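You operate a simulated robot arm through the tools that you are given. There is no shell and no other tool. Be economical: measure what you need, move in short steps, check, and stop when the job is done.

You run a simulated two-armed robot. Do the job below in one go: nothing can be reset, and whatever is moved stays where it is left.

## Task
Screw the cap back on the tall blue pot. Take the blue v block and put it on the silver tray. Take the large black block and leave it on the top of the tall grey stand. Take the orange sleeved block on the steel sheet on the side bench and put it away on the clamping bench top. Put the thick steel disc in the black bucket. Turn the blue timer dial to 15 sec. Take the grey bucket and leave it on the build bench top. Do these in any order. Set down upright: blue v block, orange sleeved block.

The check looks at the end state, three seconds after you hand in, the way a careful person would. Anything else that was tipped, shoved, dropped, spilled or broken makes it a failure. A push-on lid holds only when it is set on centred and level and pressed home; a screw cap is set on level and turned clockwise until tight. Flat cloth is picked up by pressing the open fingertips on it (5 to 10 N) and closing them slowly along it; thin cloth reads only 2 to 8 mm in the jaws.

## Robot
Two 7-joint arms with two-finger grippers on one trunk, on a base that drives. Base frame: it is fixed to the floor where the robot stands at the start and does not move with it; the origin is under the middle of the robot, x ahead of it, y to its left, z up; the surface under the hand at the start is at about z = 0.76. Units: m, rad, N and s.
The left shoulder is at the start at [0.041, 0.154, 1.131], the right one opposite. With the tool pointing down near the work surface each hand reaches from about 0.24 to 0.72 m from the robot's upright axis, wherever it stands, measured 20 degrees to its own side. Places, roughly: black bucket (21x21x20 cm) [1.3, 5.7, 0.9]; blue timer dial [-9.6, 4.7, 0.7]; blue v block (7x3x6 cm) [-6.1, 0.4, 0.5]; build bench top [-5.7, 2.8, 0.8]; clamping bench top [-5.3, 5.8, 0.9]; grey bucket (21x21x20 cm) [-9.4, 2.8, 0.9]; large black block (6x6x4 cm) [-5.5, 0.4, 0.8]; orange sleeved block (7x3x7 cm) [-5.3, 0.7, 0.8]; silver tray (25x17x4 cm) [-5.8, 0.5, 0.4]; tall blue pot (9x9x12 cm) [0.5, -0.1, 0.8]; thick steel disc (8x8x2 cm) [1.2, 5.5, 0.9]; top of the tall grey stand [-9.5, 2.8, 0.8]. Payload 2.45 kg a hand.
The TCP of each hand is the grasp point between the finger pads, 0.026 m short of the fingertips. In the tool frame z runs along the fingers and y along their closing line. The gripper opens to 0.096 m. The gripper's body begins 0.069 m behind the TCP.
Orientation is told as [roll, pitch, yaw] about the base's x, y, z axes, in that order, counted from this pose: with the fingers straight down and closing along the base's y, the tool's x points along the base's -x, its y along +y and its z along -z.

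## Interface
- The arms move only by the tool jog_arm. It takes "left_motion", "right_motion" or both (then of equal length, played together; a hand with none holds still); each is a list of rows, each an object (a shift or turn left out is 0, a gripper value left out holds the last) with "slide": the shift along the tool's x, y, z in units of 50 mm (1.0 is 50 mm), a list of three; "delta_rot": the turn, a rotation vector about the tool's x, y, z in units of 4 degrees (1.0 is 4 degrees), a list of three; "claw": the finger opening in m, from 0 to 0.096. In form: [{"slide": [tx, ty, tz], "delta_rot": [ax, ay, az], "claw": claw}, ...]. A call has 1 to 10 rows; each row shifts and turns the commanded pose from where the row before left it, along the tool's axes as they then stand. A call with a number of a shift or a turn outside -1 to 1 is refused whole. Rows are played at 5 a second. More than 0.05 m and 0.15 rad between two rows, or a gripper value outside its range, and nothing of the call is played. Where a pose cannot be reached the arm comes as near as it can. A force on the tool above 40 N (or 10 N above the force at the start of the call, whichever is more), or a blocked arm, ends the call early, and 0.2 s more pass. The fingers move at their own pace and stop on an object; they squeeze with about 33 N. The grip force told is the motor's: it shows also when the fingers shut on nothing. Time passes only in rows, and 0.2 s behind the last, so rows that do not move let the fingers close. The reply holds the time, the measured pose of the TCP, the force on the tool along the base axes, the opening and the grip force, in the units named above and with some noise, with the torque about the TCP (base axes, N m) and any sound that the robot's microphone picked up.
- Cameras (640 x 400 px; columns grow to the right, rows downward): "scene" is now at [0.104, -0.0112, 1.5936]; the picture's right is [-0.01, -1.00, -0.01], its down [-0.85, 0.01, -0.53] and it looks along [0.53, 0.00, -0.85] (base axes); focal length 292 px, centre (320, 200). "left" rides on the left gripper at [0.082, -0.003, -0.098] in its tool frame; the picture's right is [0.04, 1.00, 0.00], its down [-0.73, 0.03, -0.68] and it looks along [-0.68, 0.03, 0.73] (tool axes); focal length 256 px, centre (320, 200). "right" rides on the right gripper at [0.082, 0.003, -0.098] in its tool frame; the picture's right is [-0.04, 1.00, 0.00], its down [-0.73, -0.03, -0.68] and it looks along [-0.68, -0.03, 0.73] (tool axes); focal length 256 px, centre (320, 200). There is no depth. A picture from a camera that has moved, and an enlarged one, comes with that camera's place and axes in the base frame and with its lens.
- capture(camera): a new picture of that camera. It takes no simulated time.
- slide_trunk(by): slides the trunk up (or, below 0, down) by that many m; the arms and the scene camera ride with it, the base frame stays. It gives what a move gives, with no picture.
- drive_base(legs): drives the robot by 1 to 6 legs, each [ahead, left, turn to the left] in m, m and rad, along the robot's own axes; the way and the turn of a leg run together, so that a leg with both is an arc; at most 1.5 m and 3.142 rad a leg. The arms and the cameras ride along, it lands a little off, and it stops where it bumps. It gives what a move gives.
- aim_head(pan, tilt): turns the head with the scene camera to pan (to the left, within 2.094 rad either way) and tilt (down, from -0.506 to 1.204), counted from straight ahead of the robot. It gives what a move gives.
- inspect(camera, box): a new picture of the part [left, top, right, bottom] of that camera's present view, enlarged. It takes no simulated time.
- job_done(): hands the job in; it is judged then, once.

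Go step by step. Nothing tells you exact positions but the pictures and the camera data: compare them with the known pose of the tool, close in by small moves and look again before you grip or let go. The budget is 186 turns and 174 pictures, counting those below and the enlarged ones. Unless the task says otherwise, let go and move clear before handing in.

The tools are called after "Emit:" as name(argument=value, ...) on one line, values as JSON. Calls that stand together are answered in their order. jog_arm: Moves the arms, as the interface text tells. Its arguments: {"type":"object","properties":{"left_motion":{"type":"array","items":{"type":"object","properties":{"slide":{"type":"array","items":{"type":"number"}},"delta_rot":{"type":"array","items":{"type":"number"}},"claw":{"type":"number"}}}},"right_motion":{"type":"array","items":{"type":"object","properties":{"slide":{"type":"array","items":{"type":"number"}},"delta_rot":{"type":"array","items":{"type":"number"}},"claw":{"type":"number"}}}}},"required":[]} The other tools are called the same way: slide_trunk (by) slides the trunk up or down; drive_base (legs) drives the base; aim_head (pan, tilt) turns the head that bears the scene camera; capture (camera) takes a picture; inspect (camera, box) takes an enlarged picture of a part of a camera's view; job_done () hands the job in.

At the start:

```text
t: 0.0
left_tool_pos: [0.4966, 0.1826, 1.1417]
left_tcp_rot: [0.004, 0.0, -0.001]
left_contact_force: [0.5, -0.4, -0.1]
left_moment: [0.02, 0.0, 0.0]
left_finger_gap: 0.0958
left_grip_force: 0.0
right_tool_pos: [0.4505, -0.176, 1.1593]
right_tcp_rot: [0.004, 0.001, -0.002]
right_contact_force: [0.6, 0.5, -0.3]
right_moment: [0.0, 0.04, -0.01]
right_finger_gap: 0.0958
right_grip_force: 0.1
trunk travel left (down, up): [-0.3, 0.267]
robot x, y, heading: [0.0031, -0.0023, -0.004]
head pan, tilt: [-0.003, 1.011]
```

scene: 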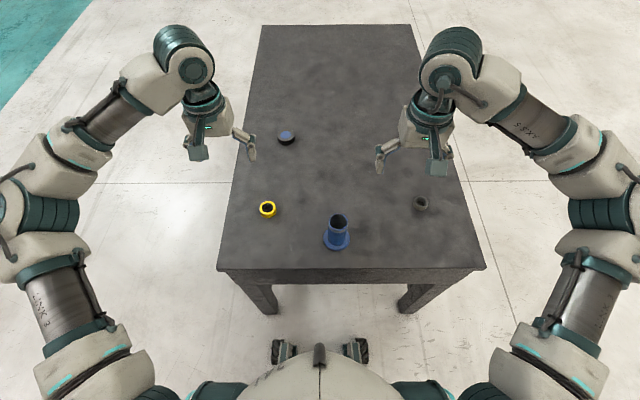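
right: 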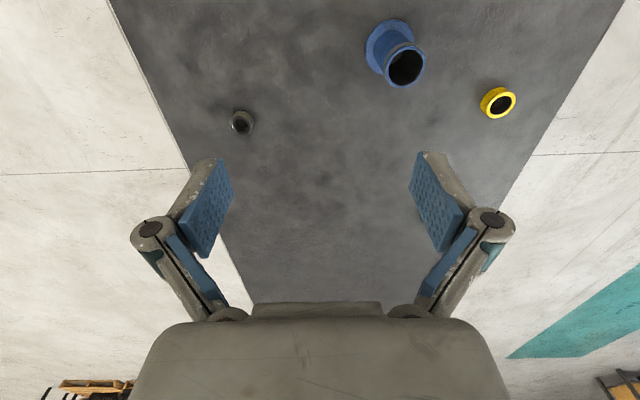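
left: 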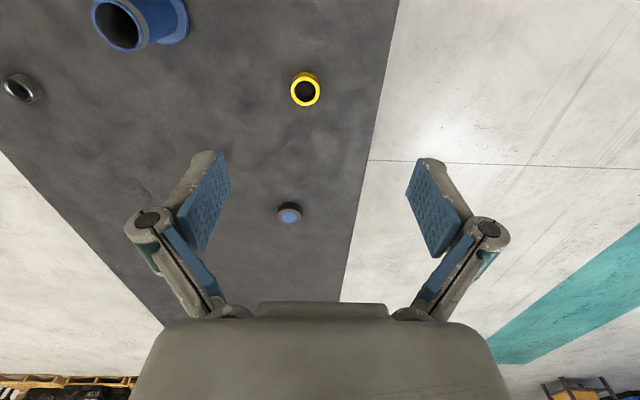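

I see the blue pot near the table's front edge, and three small parts around it: one blue-topped, one yellow ring and one grey. I'll take closer looks to decide which is the cap.

Emit:
inspect(camera="scene", box=[230, 110, 450, 270])

Emit:
inspect(camera="left", box=[240, 60, 360, 240])

```text
2.50 times, centred on (340, 190) of scene
camera zoom: at [0.104, -0.0112, 1.5936], right [-0.01, -1.0, -0.01], down [-0.85, 0.01, -0.53], along [0.53, 0.0, -0.85], focal length 729 px, centre (270, 225)
```

zoom: 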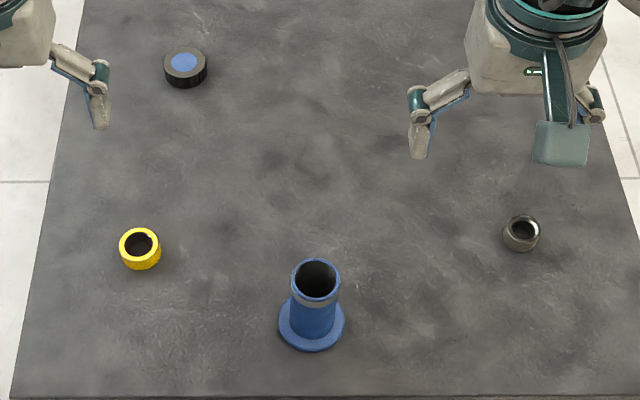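

```text
2.22 times, centred on (300, 150) of left
camera zoom: at [0.4139, 0.1773, 1.2409], right [-0.04, 1.0, 0.0], down [0.73, 0.03, 0.68], along [0.68, 0.03, -0.73], focal length 569 px, centre (364, 311)
```

zoom: 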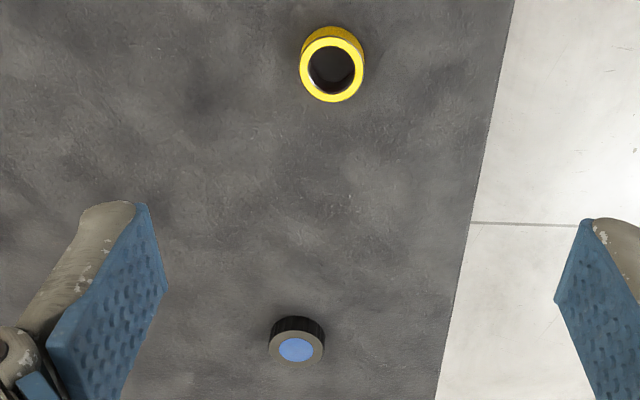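

The cap is the black part with the blue disc, near [0.89, 0.117], out of reach from here. I'll drive ahead 0.22 m.

Emit:
drive_base(legs=[[0.22, 0, 0]])

```text
t: 1.7
left_tool_pos: [0.6985, 0.1568, 1.1517]
left_tcp_rot: [-0.004, -0.019, -0.03]
left_contact_force: [-1.4, -1.3, 0.0]
left_moment: [0.06, -0.16, 0.0]
left_finger_gap: 0.0962
left_grip_force: 0.1
right_tool_pos: [0.6413, -0.1997, 1.1726]
right_tcp_rot: [-0.002, -0.022, -0.031]
right_contact_force: [-1.1, -1.1, 2.1]
right_moment: [0.06, -0.04, 0.03]
right_finger_gap: 0.0957
right_grip_force: 0.1
trunk travel left (down, up): [-0.3, 0.267]
robot x, y, heading: [0.218, -0.0246, -0.028]
head pan, tilt: [-0.003, 1.011]
```

The base moved about 0.215 m. Next I bring the left hand above the cap.

Emit:
jog_arm(left_motion=[{"slide": [-0.6, -0.13, 0.67]}, {"slide": [-0.6, -0.13, 0.67]}, {"slide": [-0.6, -0.13, 0.67]}, {"slide": [-0.6, -0.13, 0.67]}, {"slide": [-0.6, -0.13, 0.67]}, {"slide": [-0.6, -0.13, 0.67]}, {}])

Emit:
capture(camera="left")

Emit:
capture(camera="scene")

```text
t: 3.3
left_tool_pos: [0.894, 0.1249, 0.9422]
left_tcp_rot: [-0.021, -0.007, -0.031]
left_contact_force: [0.2, 0.0, 0.7]
left_moment: [0.01, -0.02, 0.0]
left_finger_gap: 0.0958
left_grip_force: 0.1
right_tool_pos: [0.6556, -0.1819, 1.1676]
right_tcp_rot: [-0.021, -0.009, -0.03]
right_contact_force: [-0.1, 0.5, -0.5]
right_moment: [-0.01, -0.01, 0.01]
right_finger_gap: 0.0961
right_grip_force: 0.1
trunk travel left (down, up): [-0.3, 0.267]
robot x, y, heading: [0.2181, -0.0226, -0.029]
head pan, tilt: [-0.003, 1.011]
```

```text
168 pictures are left
camera left: at [0.8108, 0.1241, 1.0401], right [-0.01, 1.0, -0.02], down [0.73, 0.02, 0.68], along [0.68, -0.01, -0.73], focal length 256 px, centre (320, 200)
```

left: 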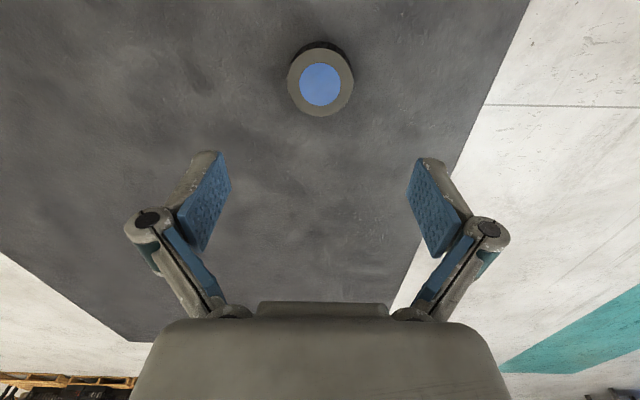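

```text
167 pictures are left
camera scene: at [0.3208, -0.0386, 1.5937], right [-0.03, -1.0, -0.01], down [-0.85, 0.03, -0.53], along [0.53, -0.01, -0.85], focal length 292 px, centre (320, 200)
```

scene: 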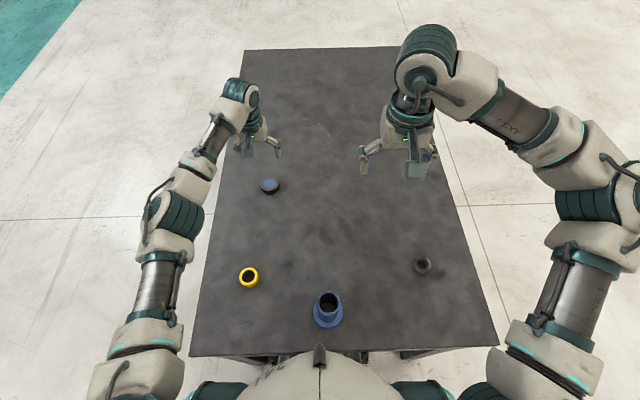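

The cap sits at about [0.898, 0.119]. I level the hand, centre it and lower it around the cap.

Emit:
jog_arm(left_motion=[{"slide": [-0.08, -0.12, 0.4], "delta_rot": [-0.3, 0.1, 0]}, {"slide": [0, 0, 0.8]}, {"slide": [0, 0, 0.8]}, {"slide": [0, 0, 0.7]}, {}])

Emit:
capture(camera="left")

Emit:
inspect(camera="scene", box=[220, 140, 340, 215])

```text
t: 4.5
left_tool_pos: [0.9012, 0.1172, 0.8075]
left_tcp_rot: [0.0, 0.0, -0.031]
left_contact_force: [0.8, 0.6, 0.2]
left_moment: [0.0, 0.0, -0.02]
left_finger_gap: 0.0959
left_grip_force: 0.0
right_tool_pos: [0.656, -0.1822, 1.1665]
right_tcp_rot: [-0.019, -0.009, -0.031]
right_contact_force: [-0.9, 0.3, 0.4]
right_moment: [-0.01, -0.02, -0.02]
right_finger_gap: 0.0962
right_grip_force: 0.1
trunk travel left (down, up): [-0.3, 0.267]
robot x, y, heading: [0.2203, -0.0267, -0.031]
head pan, tilt: [-0.003, 1.011]
```

```text
166 pictures are left
camera left: at [0.8183, 0.1149, 0.9069], right [-0.01, 1.0, 0.0], down [0.73, 0.01, 0.68], along [0.68, 0.01, -0.73], focal length 256 px, centre (320, 200)
```

left: 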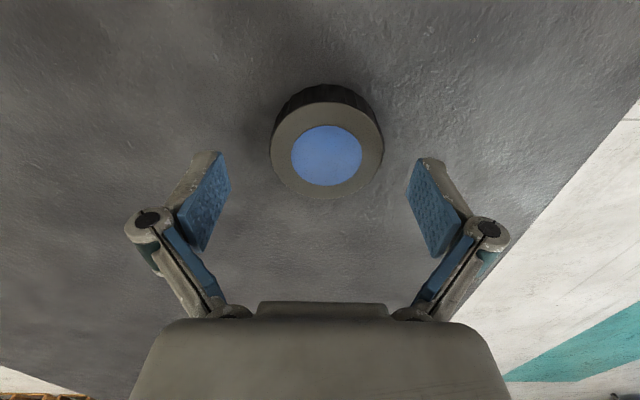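

```text
5.33 times, centred on (280, 178) of scene
camera zoom: at [0.322, -0.0405, 1.5935], right [-0.03, -1.0, -0.01], down [-0.85, 0.03, -0.53], along [0.53, -0.01, -0.85], focal length 1555 px, centre (533, 320)
```

zoom: 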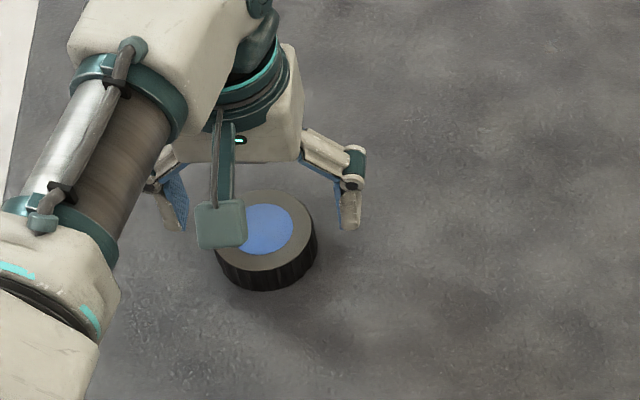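

The cap centre is at about [0.895, 0.1195] with its top near 0.788. I make a small correction, lower the hand and grip.

Emit:
jog_arm(left_motion=[{"slide": [0.11, 0.04, 0]}, {"slide": [0, 0, 0.28]}, {}, {"claw": 0.05}, {"claw": 0.05}, {"claw": 0.05}])

Emit:
capture(camera="left")

```text
t: 5.9
left_tool_pos: [0.8939, 0.1201, 0.7926]
left_tcp_rot: [-0.001, 0.0, -0.029]
left_contact_force: [0.8, 0.0, 3.9]
left_moment: [0.02, -0.04, -0.01]
left_finger_gap: 0.0638
left_grip_force: 33.1
right_tool_pos: [0.6564, -0.1827, 1.1665]
right_tcp_rot: [-0.024, -0.007, -0.031]
right_contact_force: [0.5, -0.5, -0.2]
right_moment: [0.04, -0.04, 0.0]
right_finger_gap: 0.096
right_grip_force: 0.1
trunk travel left (down, up): [-0.3, 0.267]
robot x, y, heading: [0.2185, -0.0248, -0.025]
head pan, tilt: [-0.003, 1.011]
```

```text
164 pictures are left
camera left: at [0.8121, 0.1186, 0.8916], right [-0.01, 1.0, 0.0], down [0.73, 0.01, 0.68], along [0.68, 0.01, -0.73], focal length 256 px, centre (320, 200)
```

left: 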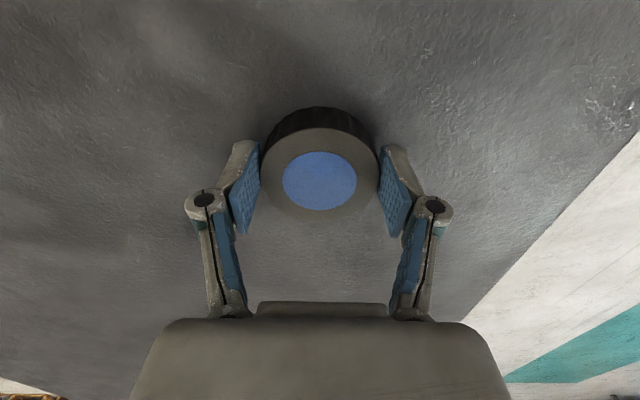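

The cap is gripped at 64 mm opening and centred on the TCP. I lift it, then back off and shift right so the pot lies well in front of the left arm.

Emit:
jog_arm(left_motion=[{"slide": [0, 0, -1]}, {"slide": [0, 0, -1]}, {"slide": [0, 0, -1]}, {"slide": [0, 0, -1]}, {"slide": [0, 0, -1]}, {}])

Emit:
drive_base(legs=[[-0.16, 0, 0.03], [0, -0.18, 0]])

Emit:
capture(camera="scene")

```text
t: 7.3
left_tool_pos: [0.8946, 0.1192, 1.0436]
left_tcp_rot: [-0.002, 0.002, -0.03]
left_contact_force: [-0.4, 0.3, -0.9]
left_moment: [0.02, 0.02, 0.01]
left_finger_gap: 0.064
left_grip_force: 33.0
right_tool_pos: [0.6576, -0.1834, 1.1665]
right_tcp_rot: [-0.022, -0.007, -0.032]
right_contact_force: [0.3, 0.1, 0.8]
right_moment: [-0.01, 0.02, -0.01]
right_finger_gap: 0.0962
right_grip_force: 0.0
trunk travel left (down, up): [-0.3, 0.267]
robot x, y, heading: [0.2141, -0.0251, -0.028]
head pan, tilt: [-0.003, 1.011]
```

```text
t: 9.8
left_tool_pos: [0.7284, -0.0046, 1.0371]
left_tcp_rot: [-0.029, 0.002, 0.001]
left_contact_force: [0.3, 1.9, -1.0]
left_moment: [-0.17, 0.03, -0.02]
left_finger_gap: 0.064
left_grip_force: 32.9
right_tool_pos: [0.4998, -0.3094, 1.1706]
right_tcp_rot: [-0.047, -0.008, 0.0]
right_contact_force: [-1.5, 1.7, -0.9]
right_moment: [-0.13, -0.04, -0.01]
right_finger_gap: 0.0961
right_grip_force: 0.1
trunk travel left (down, up): [-0.3, 0.267]
robot x, y, heading: [0.058, -0.1954, -0.003]
head pan, tilt: [-0.003, 1.011]
```

```text
163 pictures are left
camera scene: at [0.1621, -0.1513, 1.5928], right [0.0, -1.0, 0.03], down [-0.85, -0.01, -0.53], along [0.53, -0.03, -0.85], focal length 292 px, centre (320, 200)
```

scene: 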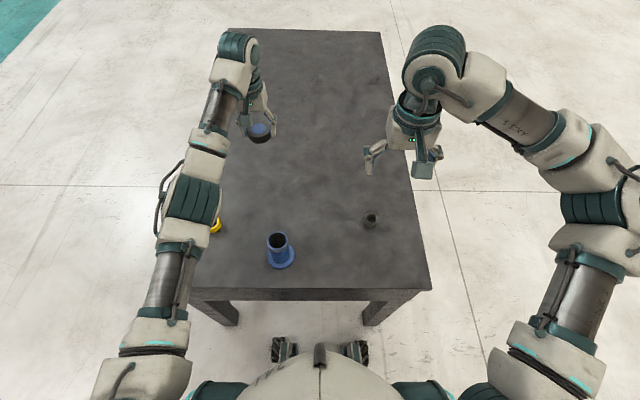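

The cap is held and the pot is about 0.25 m behind the hand. I move the hand over the pot, staying high.

Emit:
jog_arm(left_motion=[{"slide": [0.8, -0.2, 0]}, {"slide": [0.8, -0.2, 0]}, {"slide": [0.8, -0.2, 0]}, {"slide": [0.8, -0.2, 0]}, {"slide": [0.8, -0.2, 0]}, {"slide": [0.8, -0.2, 0]}, {}, {}])

Emit:
capture(camera="scene")

Emit:
capture(camera="left")

Emit:
capture(camera="right")

```text
t: 11.6
left_tool_pos: [0.4852, -0.0726, 1.0436]
left_tcp_rot: [-0.013, -0.002, 0.002]
left_contact_force: [1.3, 1.4, -0.7]
left_moment: [-0.07, 0.06, 0.01]
left_finger_gap: 0.0638
left_grip_force: 32.8
right_tool_pos: [0.4938, -0.3216, 1.1706]
right_tcp_rot: [-0.036, -0.014, 0.002]
right_contact_force: [-0.7, 0.0, -0.1]
right_moment: [-0.04, -0.06, 0.02]
right_finger_gap: 0.0961
right_grip_force: 0.1
trunk travel left (down, up): [-0.3, 0.267]
robot x, y, heading: [0.06, -0.1927, -0.005]
head pan, tilt: [-0.003, 1.011]
```

```text
162 pictures are left
camera scene: at [0.1607, -0.1592, 1.5932], right [0.0, -1.0, 0.02], down [-0.85, -0.01, -0.53], along [0.53, -0.02, -0.85], focal length 292 px, centre (320, 200)
```

scene: 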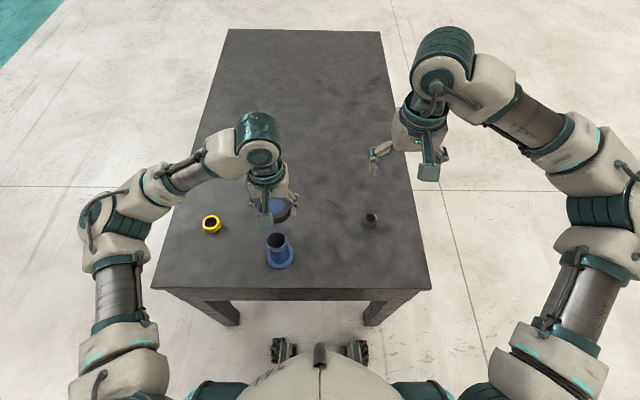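

```text
161 pictures are left
camera left: at [0.4023, -0.0766, 1.1423], right [-0.04, 1.0, -0.01], down [0.73, 0.04, 0.68], along [0.68, 0.02, -0.73], focal length 256 px, centre (320, 200)
```

left: 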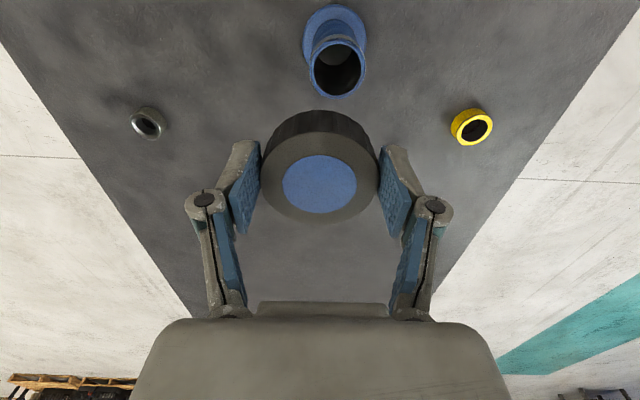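

```text
160 pictures are left
camera right: at [0.4119, -0.3153, 1.2692], right [0.04, 1.0, -0.03], down [0.72, 0.0, 0.69], along [0.69, -0.05, -0.72], focal length 256 px, centre (320, 200)
```

right: 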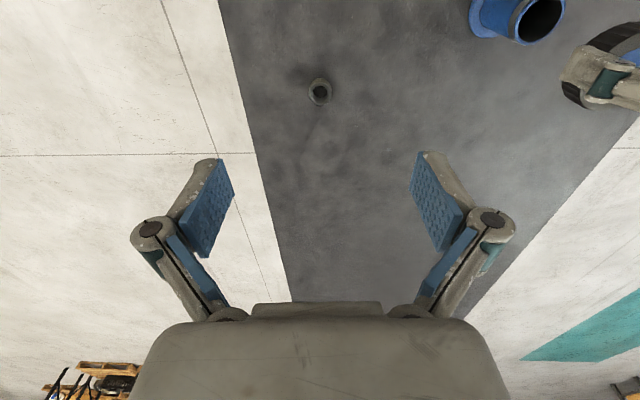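

The pot's rim centre is at about [0.4775, -0.061, 0.88]. I align, level and descend to about 3 cm above it.

Emit:
jog_arm(left_motion=[{"slide": [0.154, 0.23, 0], "delta_rot": [-0.19, 0, 0]}, {"slide": [0, 0, 0.7]}, {"slide": [0, 0, 0.7]}, {"slide": [0, 0, 0.5]}, {}, {}])

Emit:
capture(camera="left")

Emit:
inspect(camera="scene", box=[230, 190, 330, 280])

```text
t: 13.0
left_tool_pos: [0.4789, -0.0796, 0.9505]
left_tcp_rot: [0.015, -0.004, 0.001]
left_contact_force: [0.5, -0.6, -0.8]
left_moment: [0.01, -0.01, -0.01]
left_finger_gap: 0.0639
left_grip_force: 32.9
right_tool_pos: [0.4935, -0.3438, 1.1684]
right_tcp_rot: [-0.018, -0.012, -0.001]
right_contact_force: [0.3, 0.1, -0.3]
right_moment: [0.0, 0.01, 0.0]
right_finger_gap: 0.096
right_grip_force: 0.2
trunk travel left (down, up): [-0.3, 0.267]
robot x, y, heading: [0.0551, -0.1927, -0.002]
head pan, tilt: [-0.003, 1.011]
```

```text
159 pictures are left
camera left: at [0.3964, -0.0866, 1.0486], right [-0.04, 1.0, 0.02], down [0.73, 0.02, 0.68], along [0.68, 0.04, -0.73], focal length 256 px, centre (320, 200)
```

left: 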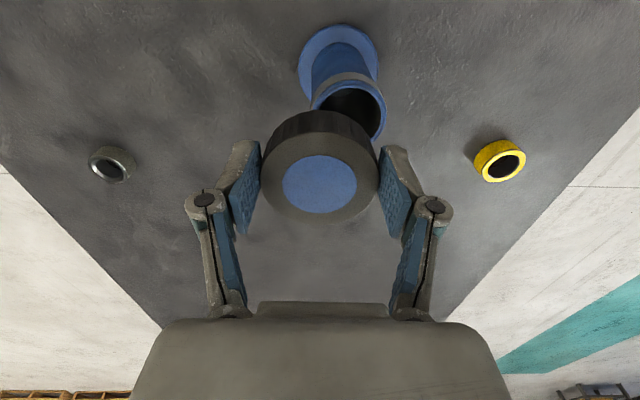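

```text
4.44 times, centred on (280, 235) of scene
camera zoom: at [0.1603, -0.214, 1.5934], right [-0.01, -1.0, -0.01], down [-0.85, 0.01, -0.53], along [0.53, 0.01, -0.85], focal length 1296 px, centre (498, 44)
```

zoom: 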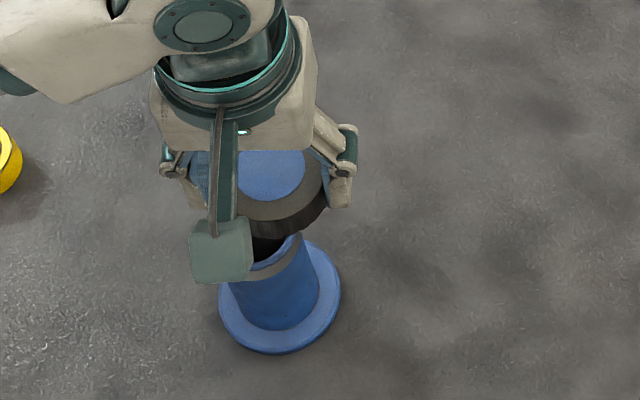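

The robot has settled from its sway, so the hand is now about 19 mm off in y. I correct this and check.

Emit:
jog_arm(left_motion=[{"slide": [0.03, 0.37, 0], "delta_rot": [0.2, 0.05, 0]}, {}, {}, {}, {}])

Emit:
capture(camera="left")

Emit:
inspect(camera="scene", box=[215, 190, 315, 280])

```text
t: 14.2
left_tool_pos: [0.4775, -0.0418, 0.9489]
left_tcp_rot: [-0.016, 0.001, 0.004]
left_contact_force: [0.8, 0.8, -0.2]
left_moment: [-0.11, 0.04, 0.0]
left_finger_gap: 0.0639
left_grip_force: 32.9
right_tool_pos: [0.4949, -0.3183, 1.1726]
right_tcp_rot: [-0.038, -0.013, 0.003]
right_contact_force: [-1.2, 0.9, 1.5]
right_moment: [-0.08, -0.05, 0.03]
right_finger_gap: 0.0963
right_grip_force: 0.0
trunk travel left (down, up): [-0.3, 0.267]
robot x, y, heading: [0.0519, -0.1899, -0.002]
head pan, tilt: [-0.003, 1.011]
```

```text
157 pictures are left
camera left: at [0.3951, -0.0449, 1.0465], right [-0.04, 1.0, -0.02], down [0.73, 0.04, 0.68], along [0.68, 0.02, -0.73], focal length 256 px, centre (320, 200)
```

left: 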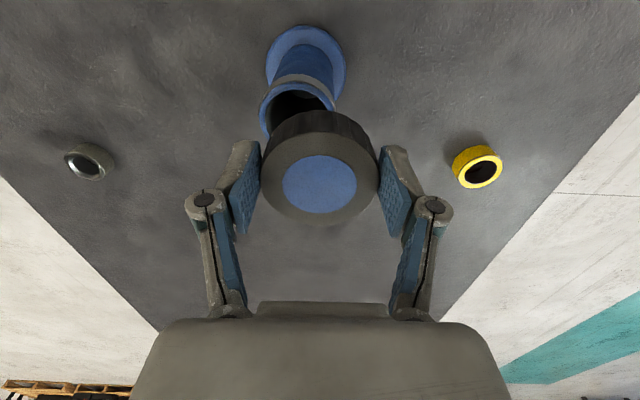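

```text
4.44 times, centred on (265, 235) of scene
camera zoom: at [0.1603, -0.1589, 1.5932], right [0.0, -1.0, 0.02], down [-0.85, -0.01, -0.53], along [0.53, -0.02, -0.85], focal length 1296 px, centre (564, 44)
```

zoom: 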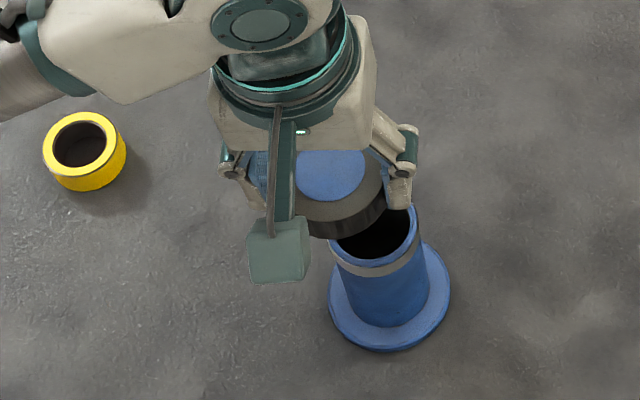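

The base is still swaying sideways after the lateral drive. I'll wait for it to settle.

Emit:
jog_arm(left_motion=[{}, {}, {}, {}, {}, {}, {}, {}, {}, {}])

Emit:
jog_arm(left_motion=[{}, {}, {}, {}, {}, {}, {}, {}, {}])

Emit:
jog_arm(left_motion=[{}, {}])

Emit:
jog_arm(left_motion=[{}])

```text
t: 16.4
left_tool_pos: [0.4764, -0.0782, 0.9519]
left_tcp_rot: [0.012, 0.002, -0.004]
left_contact_force: [-1.0, -0.5, 0.1]
left_moment: [0.09, -0.04, 0.0]
left_finger_gap: 0.0637
left_grip_force: 33.1
right_tool_pos: [0.4961, -0.3611, 1.167]
right_tcp_rot: [-0.005, -0.013, -0.003]
right_contact_force: [0.2, -0.8, 0.1]
right_moment: [0.08, 0.04, -0.02]
right_finger_gap: 0.096
right_grip_force: 0.0
trunk travel left (down, up): [-0.3, 0.267]
robot x, y, heading: [0.0571, -0.1969, -0.005]
head pan, tilt: [-0.003, 1.011]
```

```text
t: 18.4
left_tool_pos: [0.4769, -0.0475, 0.9488]
left_tcp_rot: [-0.009, 0.003, 0.001]
left_contact_force: [0.8, 1.2, -1.2]
left_moment: [-0.09, -0.01, 0.04]
left_finger_gap: 0.0636
left_grip_force: 33.1
right_tool_pos: [0.4946, -0.3261, 1.1709]
right_tcp_rot: [-0.032, -0.014, 0.003]
right_contact_force: [0.2, 0.7, 0.5]
right_moment: [-0.07, -0.02, 0.01]
right_finger_gap: 0.096
right_grip_force: 0.0
trunk travel left (down, up): [-0.3, 0.267]
robot x, y, heading: [0.0543, -0.1886, -0.003]
head pan, tilt: [-0.003, 1.011]
```

```text
t: 19.0
left_tool_pos: [0.4769, -0.0779, 0.9523]
left_tcp_rot: [0.013, -0.001, -0.001]
left_contact_force: [-0.7, -1.5, -0.7]
left_moment: [0.08, -0.03, 0.02]
left_finger_gap: 0.0637
left_grip_force: 33.0
right_tool_pos: [0.4952, -0.3604, 1.167]
right_tcp_rot: [-0.008, -0.012, -0.002]
right_contact_force: [0.0, -0.4, 0.1]
right_moment: [0.1, 0.03, -0.01]
right_finger_gap: 0.0957
right_grip_force: 0.1
trunk travel left (down, up): [-0.3, 0.267]
robot x, y, heading: [0.0528, -0.1958, -0.001]
head pan, tilt: [-0.003, 1.011]
```

```text
t: 19.4
left_tool_pos: [0.4769, -0.0452, 0.9477]
left_tcp_rot: [-0.013, 0.001, -0.002]
left_contact_force: [0.1, 1.4, 0.1]
left_moment: [-0.06, 0.03, 0.02]
left_finger_gap: 0.0639
left_grip_force: 32.8
right_tool_pos: [0.4947, -0.3218, 1.1707]
right_tcp_rot: [-0.032, -0.011, 0.002]
right_contact_force: [-0.5, 0.9, -0.5]
right_moment: [-0.04, 0.02, 0.01]
right_finger_gap: 0.0958
right_grip_force: 0.0
trunk travel left (down, up): [-0.3, 0.267]
robot x, y, heading: [0.0555, -0.1948, -0.003]
head pan, tilt: [-0.003, 1.011]
```

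The sway damps slowly, so I wait longer before any contact.

Emit:
jog_arm(left_motion=[{}, {}, {}, {}, {}, {}, {}, {}, {}, {}])

Emit:
jog_arm(left_motion=[{}, {}, {}, {}, {}, {}, {}, {}, {}, {}])

Emit:
jog_arm(left_motion=[{}, {}, {}, {}, {}, {}, {}, {}, {}, {}])

Emit:
jog_arm(left_motion=[{}, {}, {}, {}, {}, {}, {}, {}, {}, {}])

Emit:
jog_arm(left_motion=[{}, {}, {}, {}, {}, {}, {}, {}, {}, {}])

Emit:
jog_arm(left_motion=[{}, {}])

Emit:
jog_arm(left_motion=[{}])

```text
t: 21.6
left_tool_pos: [0.4772, -0.0738, 0.9506]
left_tcp_rot: [0.01, 0.0, -0.002]
left_contact_force: [-0.2, -0.2, -0.2]
left_moment: [0.04, 0.0, -0.02]
left_finger_gap: 0.0638
left_grip_force: 32.7
right_tool_pos: [0.4945, -0.3562, 1.168]
right_tcp_rot: [-0.008, -0.014, -0.002]
right_contact_force: [0.3, -0.7, -0.1]
right_moment: [0.06, 0.01, 0.01]
right_finger_gap: 0.096
right_grip_force: 0.2
trunk travel left (down, up): [-0.3, 0.267]
robot x, y, heading: [0.055, -0.1972, -0.001]
head pan, tilt: [-0.003, 1.011]
```

```text
t: 23.8
left_tool_pos: [0.4775, -0.0534, 0.9493]
left_tcp_rot: [-0.009, 0.0, 0.0]
left_contact_force: [-0.2, -0.5, -0.5]
left_moment: [-0.02, -0.02, -0.01]
left_finger_gap: 0.0639
left_grip_force: 33.1
right_tool_pos: [0.4947, -0.3311, 1.1708]
right_tcp_rot: [-0.029, -0.012, -0.001]
right_contact_force: [-0.3, -0.1, -0.3]
right_moment: [0.0, 0.03, -0.01]
right_finger_gap: 0.0959
right_grip_force: 0.0
trunk travel left (down, up): [-0.3, 0.267]
robot x, y, heading: [0.0596, -0.1899, 0.003]
head pan, tilt: [-0.003, 1.011]
```

```text
t: 26.0
left_tool_pos: [0.4762, -0.0655, 0.9502]
left_tcp_rot: [0.001, 0.0, 0.0]
left_contact_force: [0.0, -0.2, -0.1]
left_moment: [0.04, 0.02, 0.02]
left_finger_gap: 0.064
left_grip_force: 33.2
right_tool_pos: [0.4948, -0.3457, 1.1694]
right_tcp_rot: [-0.018, -0.011, -0.001]
right_contact_force: [-0.3, -0.5, 0.3]
right_moment: [0.01, -0.01, 0.04]
right_finger_gap: 0.0959
right_grip_force: 0.0
trunk travel left (down, up): [-0.3, 0.267]
robot x, y, heading: [0.0539, -0.1961, -0.003]
head pan, tilt: [-0.003, 1.011]
```

```text
t: 28.2
left_tool_pos: [0.4764, -0.0613, 0.9502]
left_tcp_rot: [-0.001, 0.001, -0.001]
left_contact_force: [0.0, -0.3, -0.6]
left_moment: [-0.03, 0.01, -0.02]
left_finger_gap: 0.064
left_grip_force: 33.3
right_tool_pos: [0.4951, -0.3409, 1.1691]
right_tcp_rot: [-0.02, -0.013, 0.0]
right_contact_force: [0.2, -0.3, -0.2]
right_moment: [-0.03, 0.02, 0.01]
right_finger_gap: 0.0958
right_grip_force: 0.0
trunk travel left (down, up): [-0.3, 0.267]
robot x, y, heading: [0.0561, -0.1935, -0.001]
head pan, tilt: [-0.003, 1.011]
```

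```text
t: 30.4
left_tool_pos: [0.4768, -0.0612, 0.9493]
left_tcp_rot: [-0.002, 0.0, -0.001]
left_contact_force: [0.4, -0.3, -0.5]
left_moment: [-0.01, 0.03, -0.04]
left_finger_gap: 0.0639
left_grip_force: 33.5
right_tool_pos: [0.4944, -0.3415, 1.1685]
right_tcp_rot: [-0.021, -0.011, 0.0]
right_contact_force: [0.0, -0.1, 0.8]
right_moment: [0.02, 0.01, -0.01]
right_finger_gap: 0.096
right_grip_force: 0.1
trunk travel left (down, up): [-0.3, 0.267]
robot x, y, heading: [0.0563, -0.1942, -0.003]
head pan, tilt: [-0.003, 1.011]
```

```text
t: 31.0
left_tool_pos: [0.4767, -0.0608, 0.951]
left_tcp_rot: [-0.001, 0.001, 0.0]
left_contact_force: [0.0, 0.4, 0.4]
left_moment: [0.02, 0.02, 0.01]
left_finger_gap: 0.0636
left_grip_force: 33.0
right_tool_pos: [0.4941, -0.3399, 1.1691]
right_tcp_rot: [-0.018, -0.013, 0.001]
right_contact_force: [-0.1, -1.2, -0.6]
right_moment: [-0.04, 0.0, -0.02]
right_finger_gap: 0.096
right_grip_force: 0.1
trunk travel left (down, up): [-0.3, 0.267]
robot x, y, heading: [0.0578, -0.194, -0.002]
head pan, tilt: [-0.003, 1.011]
```

```text
t: 31.4
left_tool_pos: [0.4761, -0.0612, 0.9495]
left_tcp_rot: [-0.002, 0.0, 0.001]
left_contact_force: [-0.4, 0.0, 0.0]
left_moment: [-0.03, -0.01, -0.02]
left_finger_gap: 0.0636
left_grip_force: 33.3
right_tool_pos: [0.4952, -0.3413, 1.169]
right_tcp_rot: [-0.02, -0.013, -0.001]
right_contact_force: [0.9, 0.4, 0.2]
right_moment: [-0.04, 0.04, -0.01]
right_finger_gap: 0.0961
right_grip_force: 0.1
trunk travel left (down, up): [-0.3, 0.267]
robot x, y, heading: [0.0556, -0.1957, -0.008]
head pan, tilt: [-0.003, 1.011]
```

Settled at [0.4766, -0.061, 0.950]. I look to verify alignment.

Emit:
capture(camera="left")

Emit:
inspect(camera="scene", box=[225, 190, 325, 280])

```text
155 pictures are left
camera left: at [0.3948, -0.0658, 1.0488], right [-0.04, 1.0, 0.0], down [0.73, 0.03, 0.68], along [0.68, 0.03, -0.73], focal length 256 px, centre (320, 200)
```

left: 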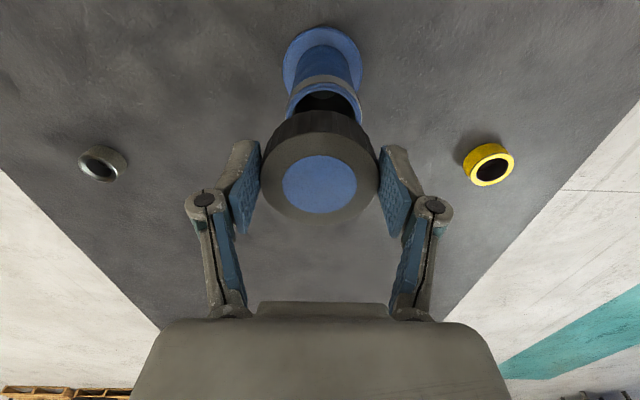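

```text
4.44 times, centred on (275, 235) of scene
camera zoom: at [0.1602, -0.1946, 1.5936], right [-0.01, -1.0, 0.0], down [-0.85, 0.01, -0.53], along [0.53, 0.0, -0.85], focal length 1296 px, centre (520, 44)
```

zoom: 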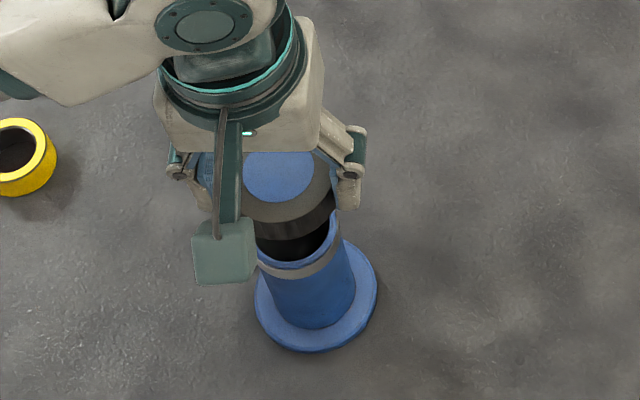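

Alignment looks within a millimetre or two. I descend gently to contact.

Emit:
jog_arm(left_motion=[{"slide": [-0.02, 0, 0.3]}, {"slide": [0, 0, 0.2]}, {"slide": [0, 0, 0.1]}, {"slide": [0, 0, 0.1]}, {"slide": [0, 0, 0.1]}, {}])

Emit:
capture(camera="left")

Emit:
inspect(camera="scene", box=[225, 190, 325, 280])

```text
t: 32.8
left_tool_pos: [0.4761, -0.0613, 0.9089]
left_tcp_rot: [-0.001, -0.001, 0.001]
left_contact_force: [-0.4, 0.1, -0.6]
left_moment: [-0.01, 0.02, 0.02]
left_finger_gap: 0.0638
left_grip_force: 33.5
right_tool_pos: [0.495, -0.34, 1.1689]
right_tcp_rot: [-0.021, -0.011, -0.001]
right_contact_force: [0.7, -0.1, 0.2]
right_moment: [-0.05, -0.01, 0.03]
right_finger_gap: 0.0963
right_grip_force: 0.1
trunk travel left (down, up): [-0.3, 0.267]
robot x, y, heading: [0.0533, -0.1945, -0.005]
head pan, tilt: [-0.003, 1.011]
```

```text
153 pictures are left
camera left: at [0.3937, -0.0662, 1.009], right [-0.04, 1.0, 0.0], down [0.73, 0.03, 0.68], along [0.68, 0.03, -0.73], focal length 256 px, centre (320, 200)
```

left: 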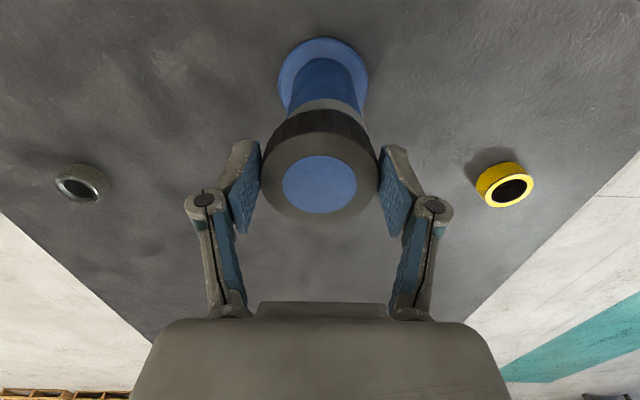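

```text
4.44 times, centred on (275, 235) of scene
camera zoom: at [0.1601, -0.1946, 1.5936], right [-0.01, -1.0, 0.0], down [-0.85, 0.01, -0.53], along [0.53, 0.0, -0.85], focal length 1296 px, centre (520, 44)
```

zoom: 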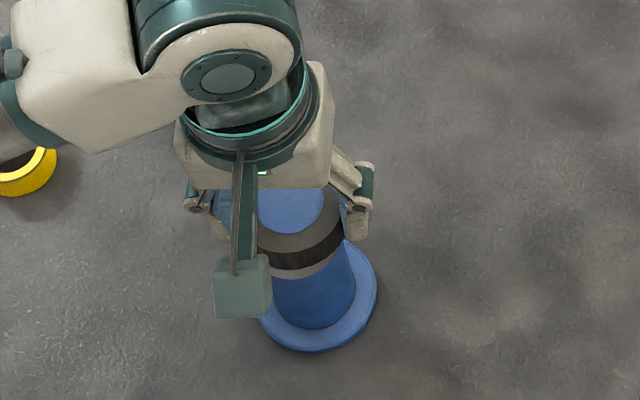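

Close to contact and no force yet. I take tighter zooms to judge concentricity.

Emit:
inspect(camera="scene", box=[260, 225, 315, 275])

Emit:
inspect(camera="left", box=[250, 30, 390, 150])

```text
8.00 times, centred on (288, 250) of scene
camera zoom: at [0.1601, -0.1946, 1.5936], right [-0.01, -1.0, 0.0], down [-0.85, 0.01, -0.53], along [0.53, 0.0, -0.85], focal length 2333 px, centre (580, -200)
```

zoom: 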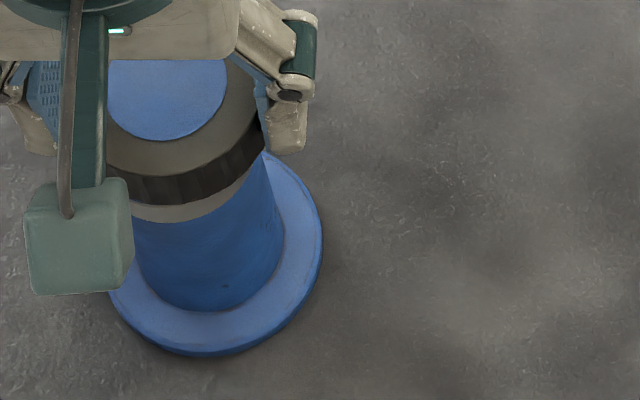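

```text
3.33 times, centred on (320, 90) of left
camera zoom: at [0.3937, -0.0662, 1.009], right [-0.04, 1.0, 0.0], down [0.73, 0.03, 0.68], along [0.68, 0.03, -0.73], focal length 853 px, centre (320, 567)
```

zoom: 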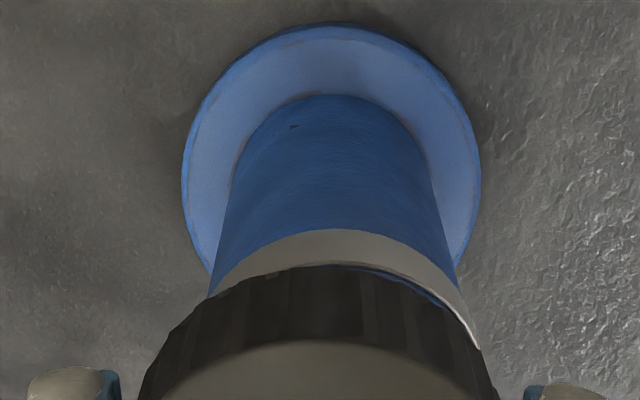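

In the hand view the pot's rim peeks out on the +y side, so I shift +3 mm in y and 1 mm toward me, then look again.

Emit:
jog_arm(left_motion=[{"slide": [0, 0, -0.06]}, {"slide": [0.02, 0.06, 0]}, {}, {}])

Emit:
inspect(camera="left", box=[250, 30, 390, 150])

```text
t: 33.8
left_tool_pos: [0.4753, -0.0576, 0.9128]
left_tcp_rot: [-0.002, 0.0, 0.001]
left_contact_force: [-0.6, -0.4, -0.2]
left_moment: [0.04, -0.02, 0.0]
left_finger_gap: 0.0638
left_grip_force: 33.3
right_tool_pos: [0.4944, -0.3419, 1.1697]
right_tcp_rot: [-0.022, -0.012, -0.001]
right_contact_force: [0.7, -0.8, -0.1]
right_moment: [0.01, 0.02, 0.02]
right_finger_gap: 0.0959
right_grip_force: 0.0
trunk travel left (down, up): [-0.3, 0.267]
robot x, y, heading: [0.0576, -0.1952, -0.003]
head pan, tilt: [-0.003, 1.011]
```

```text
3.33 times, centred on (320, 90) of left
camera zoom: at [0.3935, -0.063, 1.0114], right [-0.04, 1.0, 0.0], down [0.73, 0.03, 0.68], along [0.68, 0.03, -0.73], focal length 853 px, centre (320, 567)
```

zoom: 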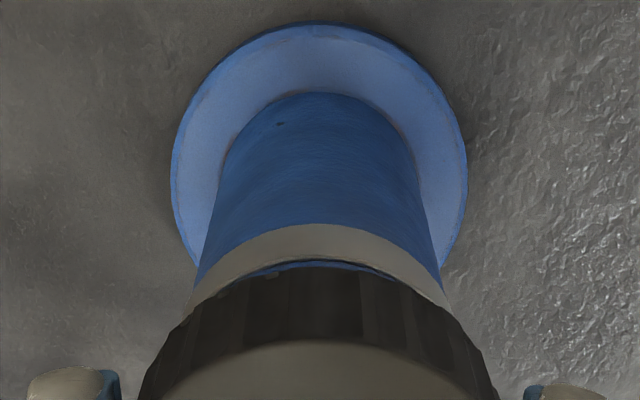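

Laterally it's now concentric. I lower in small steps and feel for contact.

Emit:
jog_arm(left_motion=[{"slide": [0.02, 0, 0.1]}, {"slide": [0, 0, 0.06]}, {"slide": [0, 0, 0.06]}, {}])

Emit:
inspect(camera="left", box=[250, 30, 390, 150])

```text
t: 34.8
left_tool_pos: [0.4756, -0.0599, 0.9007]
left_tcp_rot: [-0.003, -0.001, -0.001]
left_contact_force: [0.0, 0.0, 0.0]
left_moment: [0.02, 0.01, -0.01]
left_finger_gap: 0.0637
left_grip_force: 33.1
right_tool_pos: [0.494, -0.3415, 1.1689]
right_tcp_rot: [-0.02, -0.01, 0.001]
right_contact_force: [-0.5, -0.2, 0.2]
right_moment: [0.01, -0.01, 0.02]
right_finger_gap: 0.0959
right_grip_force: 0.2
trunk travel left (down, up): [-0.3, 0.267]
robot x, y, heading: [0.0571, -0.1933, -0.006]
head pan, tilt: [-0.003, 1.011]
```

```text
3.33 times, centred on (320, 90) of left
camera zoom: at [0.3928, -0.0642, 1.0002], right [-0.04, 1.0, 0.0], down [0.73, 0.03, 0.68], along [0.68, 0.03, -0.73], focal length 853 px, centre (320, 567)
```

zoom: 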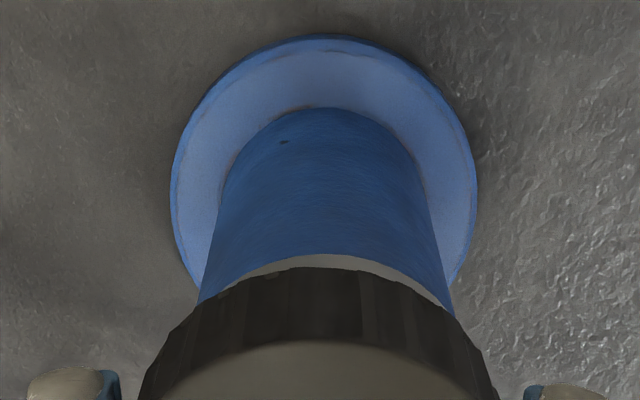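

Still no contact force, so the skirt may already be passing over the rim. I continue down slowly.

Emit:
jog_arm(left_motion=[{"slide": [0, 0.02, 0.06]}, {"slide": [0, 0, 0.06]}, {"slide": [0, 0, 0.06]}, {}])

Emit:
inspect(camera="left", box=[250, 30, 390, 150])

Emit:
inspect(camera="scene", box=[260, 225, 315, 275])

```text
t: 35.8
left_tool_pos: [0.4747, -0.0572, 0.8928]
left_tcp_rot: [-0.002, 0.0, 0.001]
left_contact_force: [-0.3, 0.4, -0.5]
left_moment: [0.0, -0.01, 0.01]
left_finger_gap: 0.0636
left_grip_force: 32.6
right_tool_pos: [0.4939, -0.3409, 1.1694]
right_tcp_rot: [-0.02, -0.012, 0.0]
right_contact_force: [0.3, -0.3, -0.5]
right_moment: [0.0, 0.0, 0.02]
right_finger_gap: 0.0959
right_grip_force: 0.1
trunk travel left (down, up): [-0.3, 0.267]
robot x, y, heading: [0.0534, -0.1963, -0.0]
head pan, tilt: [-0.003, 1.011]
```

```text
3.33 times, centred on (320, 90) of left
camera zoom: at [0.3927, -0.0621, 0.9914], right [-0.04, 1.0, 0.0], down [0.73, 0.03, 0.68], along [0.68, 0.03, -0.73], focal length 853 px, centre (320, 567)
```

zoom: 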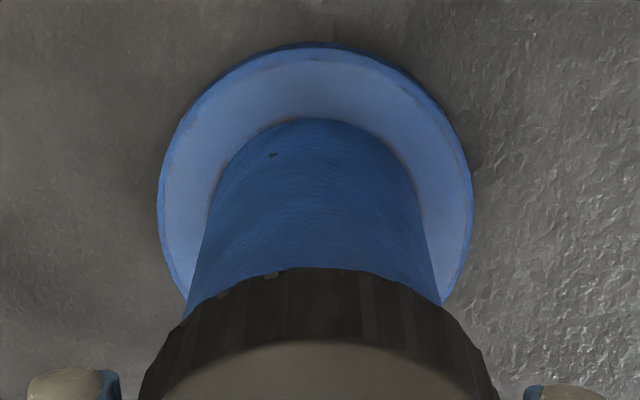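

```text
8.00 times, centred on (288, 250) of scene
camera zoom: at [0.16, -0.1946, 1.5936], right [-0.01, -1.0, 0.0], down [-0.85, 0.01, -0.53], along [0.53, 0.0, -0.85], focal length 2333 px, centre (580, -200)
```

zoom: 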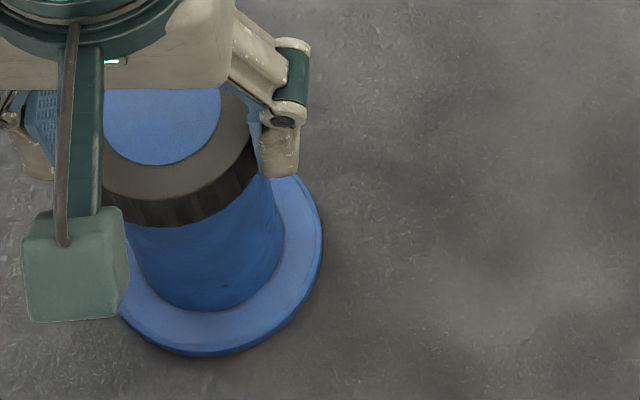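

The band is now covered. Continuing down until contact.

Emit:
jog_arm(left_motion=[{"slide": [0, -0.02, 0.05]}, {"slide": [0, 0, 0.05]}, {"slide": [0, 0, 0.05]}, {"slide": [0, 0, 0.05]}, {}])

Emit:
inspect(camera="left", box=[250, 30, 390, 150])

```text
t: 37.0
left_tool_pos: [0.474, -0.0578, 0.8833]
left_tcp_rot: [-0.001, -0.002, -0.002]
left_contact_force: [2.3, 2.9, 26.2]
left_moment: [0.14, -0.27, -0.01]
left_finger_gap: 0.0639
left_grip_force: 33.1
right_tool_pos: [0.4926, -0.3415, 1.1695]
right_tcp_rot: [-0.02, -0.012, -0.001]
right_contact_force: [0.3, -0.3, 0.8]
right_moment: [0.0, 0.0, 0.01]
right_finger_gap: 0.096
right_grip_force: 0.0
trunk travel left (down, up): [-0.3, 0.267]
robot x, y, heading: [0.0577, -0.1946, -0.001]
head pan, tilt: [-0.003, 1.011]
```

```text
3.33 times, centred on (320, 90) of left
camera zoom: at [0.3918, -0.0625, 0.9828], right [-0.04, 1.0, 0.0], down [0.73, 0.03, 0.68], along [0.68, 0.03, -0.73], focal length 853 px, centre (320, 567)
```

zoom: 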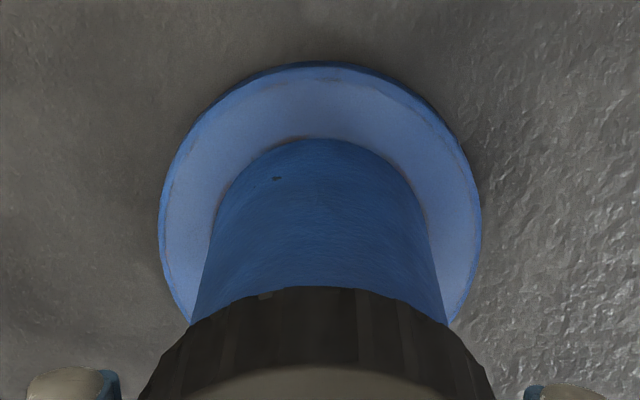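

Contact is 26 N with the cap fully over the neck. I begin turning clockwise (about tool +z).

Emit:
jog_arm(left_motion=[{"delta_rot": [0, 0, 1]}, {"delta_rot": [0, 0, 1]}, {"delta_rot": [0, 0, 1]}, {"delta_rot": [0, 0, 1]}, {"delta_rot": [0, 0, 1]}, {"delta_rot": [0, 0, 1]}, {"delta_rot": [0, 0, 1]}, {"delta_rot": [0, 0, 1]}, {"delta_rot": [0, 0, 1]}, {"delta_rot": [0, 0, 1]}])

Emit:
capture(camera="left")

```text
t: 39.2
left_tool_pos: [0.4746, -0.0587, 0.883]
left_tcp_rot: [-0.002, 0.0, -0.7]
left_contact_force: [5.9, 3.1, 16.9]
left_moment: [-0.11, -0.07, 0.04]
left_finger_gap: 0.0636
left_grip_force: 32.6
right_tool_pos: [0.4943, -0.3399, 1.1695]
right_tcp_rot: [-0.022, -0.013, 0.0]
right_contact_force: [0.2, -1.0, 0.6]
right_moment: [-0.02, 0.0, 0.0]
right_finger_gap: 0.096
right_grip_force: 0.1
trunk travel left (down, up): [-0.3, 0.267]
robot x, y, heading: [0.0556, -0.1945, -0.007]
head pan, tilt: [-0.003, 1.011]
```

```text
144 pictures are left
camera left: at [0.4097, -0.0099, 0.982], right [0.61, 0.79, 0.0], down [0.58, -0.45, 0.68], along [0.54, -0.42, -0.73], focal length 256 px, centre (320, 200)
```

left: 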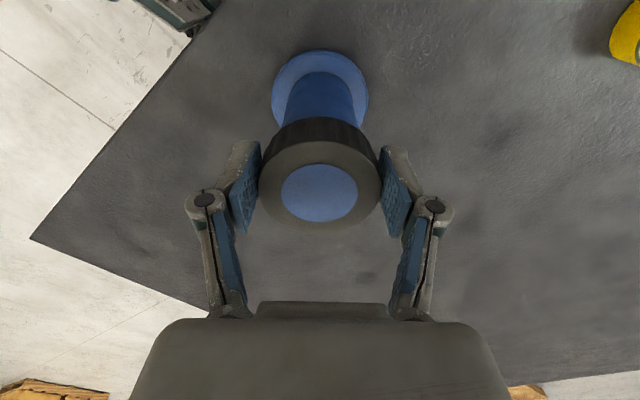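

Low torque, and the cap is turning freely; force eased to 17 N. I continue turning with light downward following.

Emit:
jog_arm(left_motion=[{"slide": [0, 0, 0.01], "delta_rot": [0, 0, 1]}, {"delta_rot": [0, 0, 1]}, {"delta_rot": [0, 0, 1]}, {"delta_rot": [0, 0, 1]}, {"delta_rot": [0, 0, 1]}, {"delta_rot": [0, 0, 1]}, {"delta_rot": [0, 0, 1]}, {"delta_rot": [0, 0, 1]}, {"delta_rot": [0, 0, 1]}, {"delta_rot": [0, 0, 1]}])

Emit:
jog_arm(left_motion=[{"slide": [0, 0, 0.01], "delta_rot": [0, 0, 1]}, {"delta_rot": [0, 0, 1]}, {"delta_rot": [0, 0, 1]}, {"delta_rot": [0, 0, 1]}, {"delta_rot": [0, 0, 1]}])

```text
t: 41.4
left_tool_pos: [0.4747, -0.06, 0.8818]
left_tcp_rot: [0.001, 0.001, -1.397]
left_contact_force: [6.8, -2.5, 18.0]
left_moment: [-0.25, -0.35, 0.03]
left_finger_gap: 0.0635
left_grip_force: 33.4
right_tool_pos: [0.4928, -0.3422, 1.1706]
right_tcp_rot: [-0.019, -0.012, -0.001]
right_contact_force: [-0.8, 0.2, -0.2]
right_moment: [-0.01, 0.01, 0.01]
right_finger_gap: 0.0958
right_grip_force: 0.0
trunk travel left (down, up): [-0.3, 0.267]
robot x, y, heading: [0.0579, -0.1965, -0.008]
head pan, tilt: [-0.003, 1.011]
```

```text
t: 42.6
left_tool_pos: [0.4734, -0.0599, 0.8821]
left_tcp_rot: [0.0, 0.001, -1.749]
left_contact_force: [6.1, -5.0, 21.0]
left_moment: [-0.27, -0.16, 0.05]
left_finger_gap: 0.0639
left_grip_force: 32.7
right_tool_pos: [0.4942, -0.3435, 1.1697]
right_tcp_rot: [-0.019, -0.013, 0.0]
right_contact_force: [0.4, 0.7, 0.4]
right_moment: [-0.01, 0.01, 0.01]
right_finger_gap: 0.0961
right_grip_force: 0.1
trunk travel left (down, up): [-0.3, 0.267]
robot x, y, heading: [0.0561, -0.1978, -0.004]
head pan, tilt: [-0.003, 1.011]
```

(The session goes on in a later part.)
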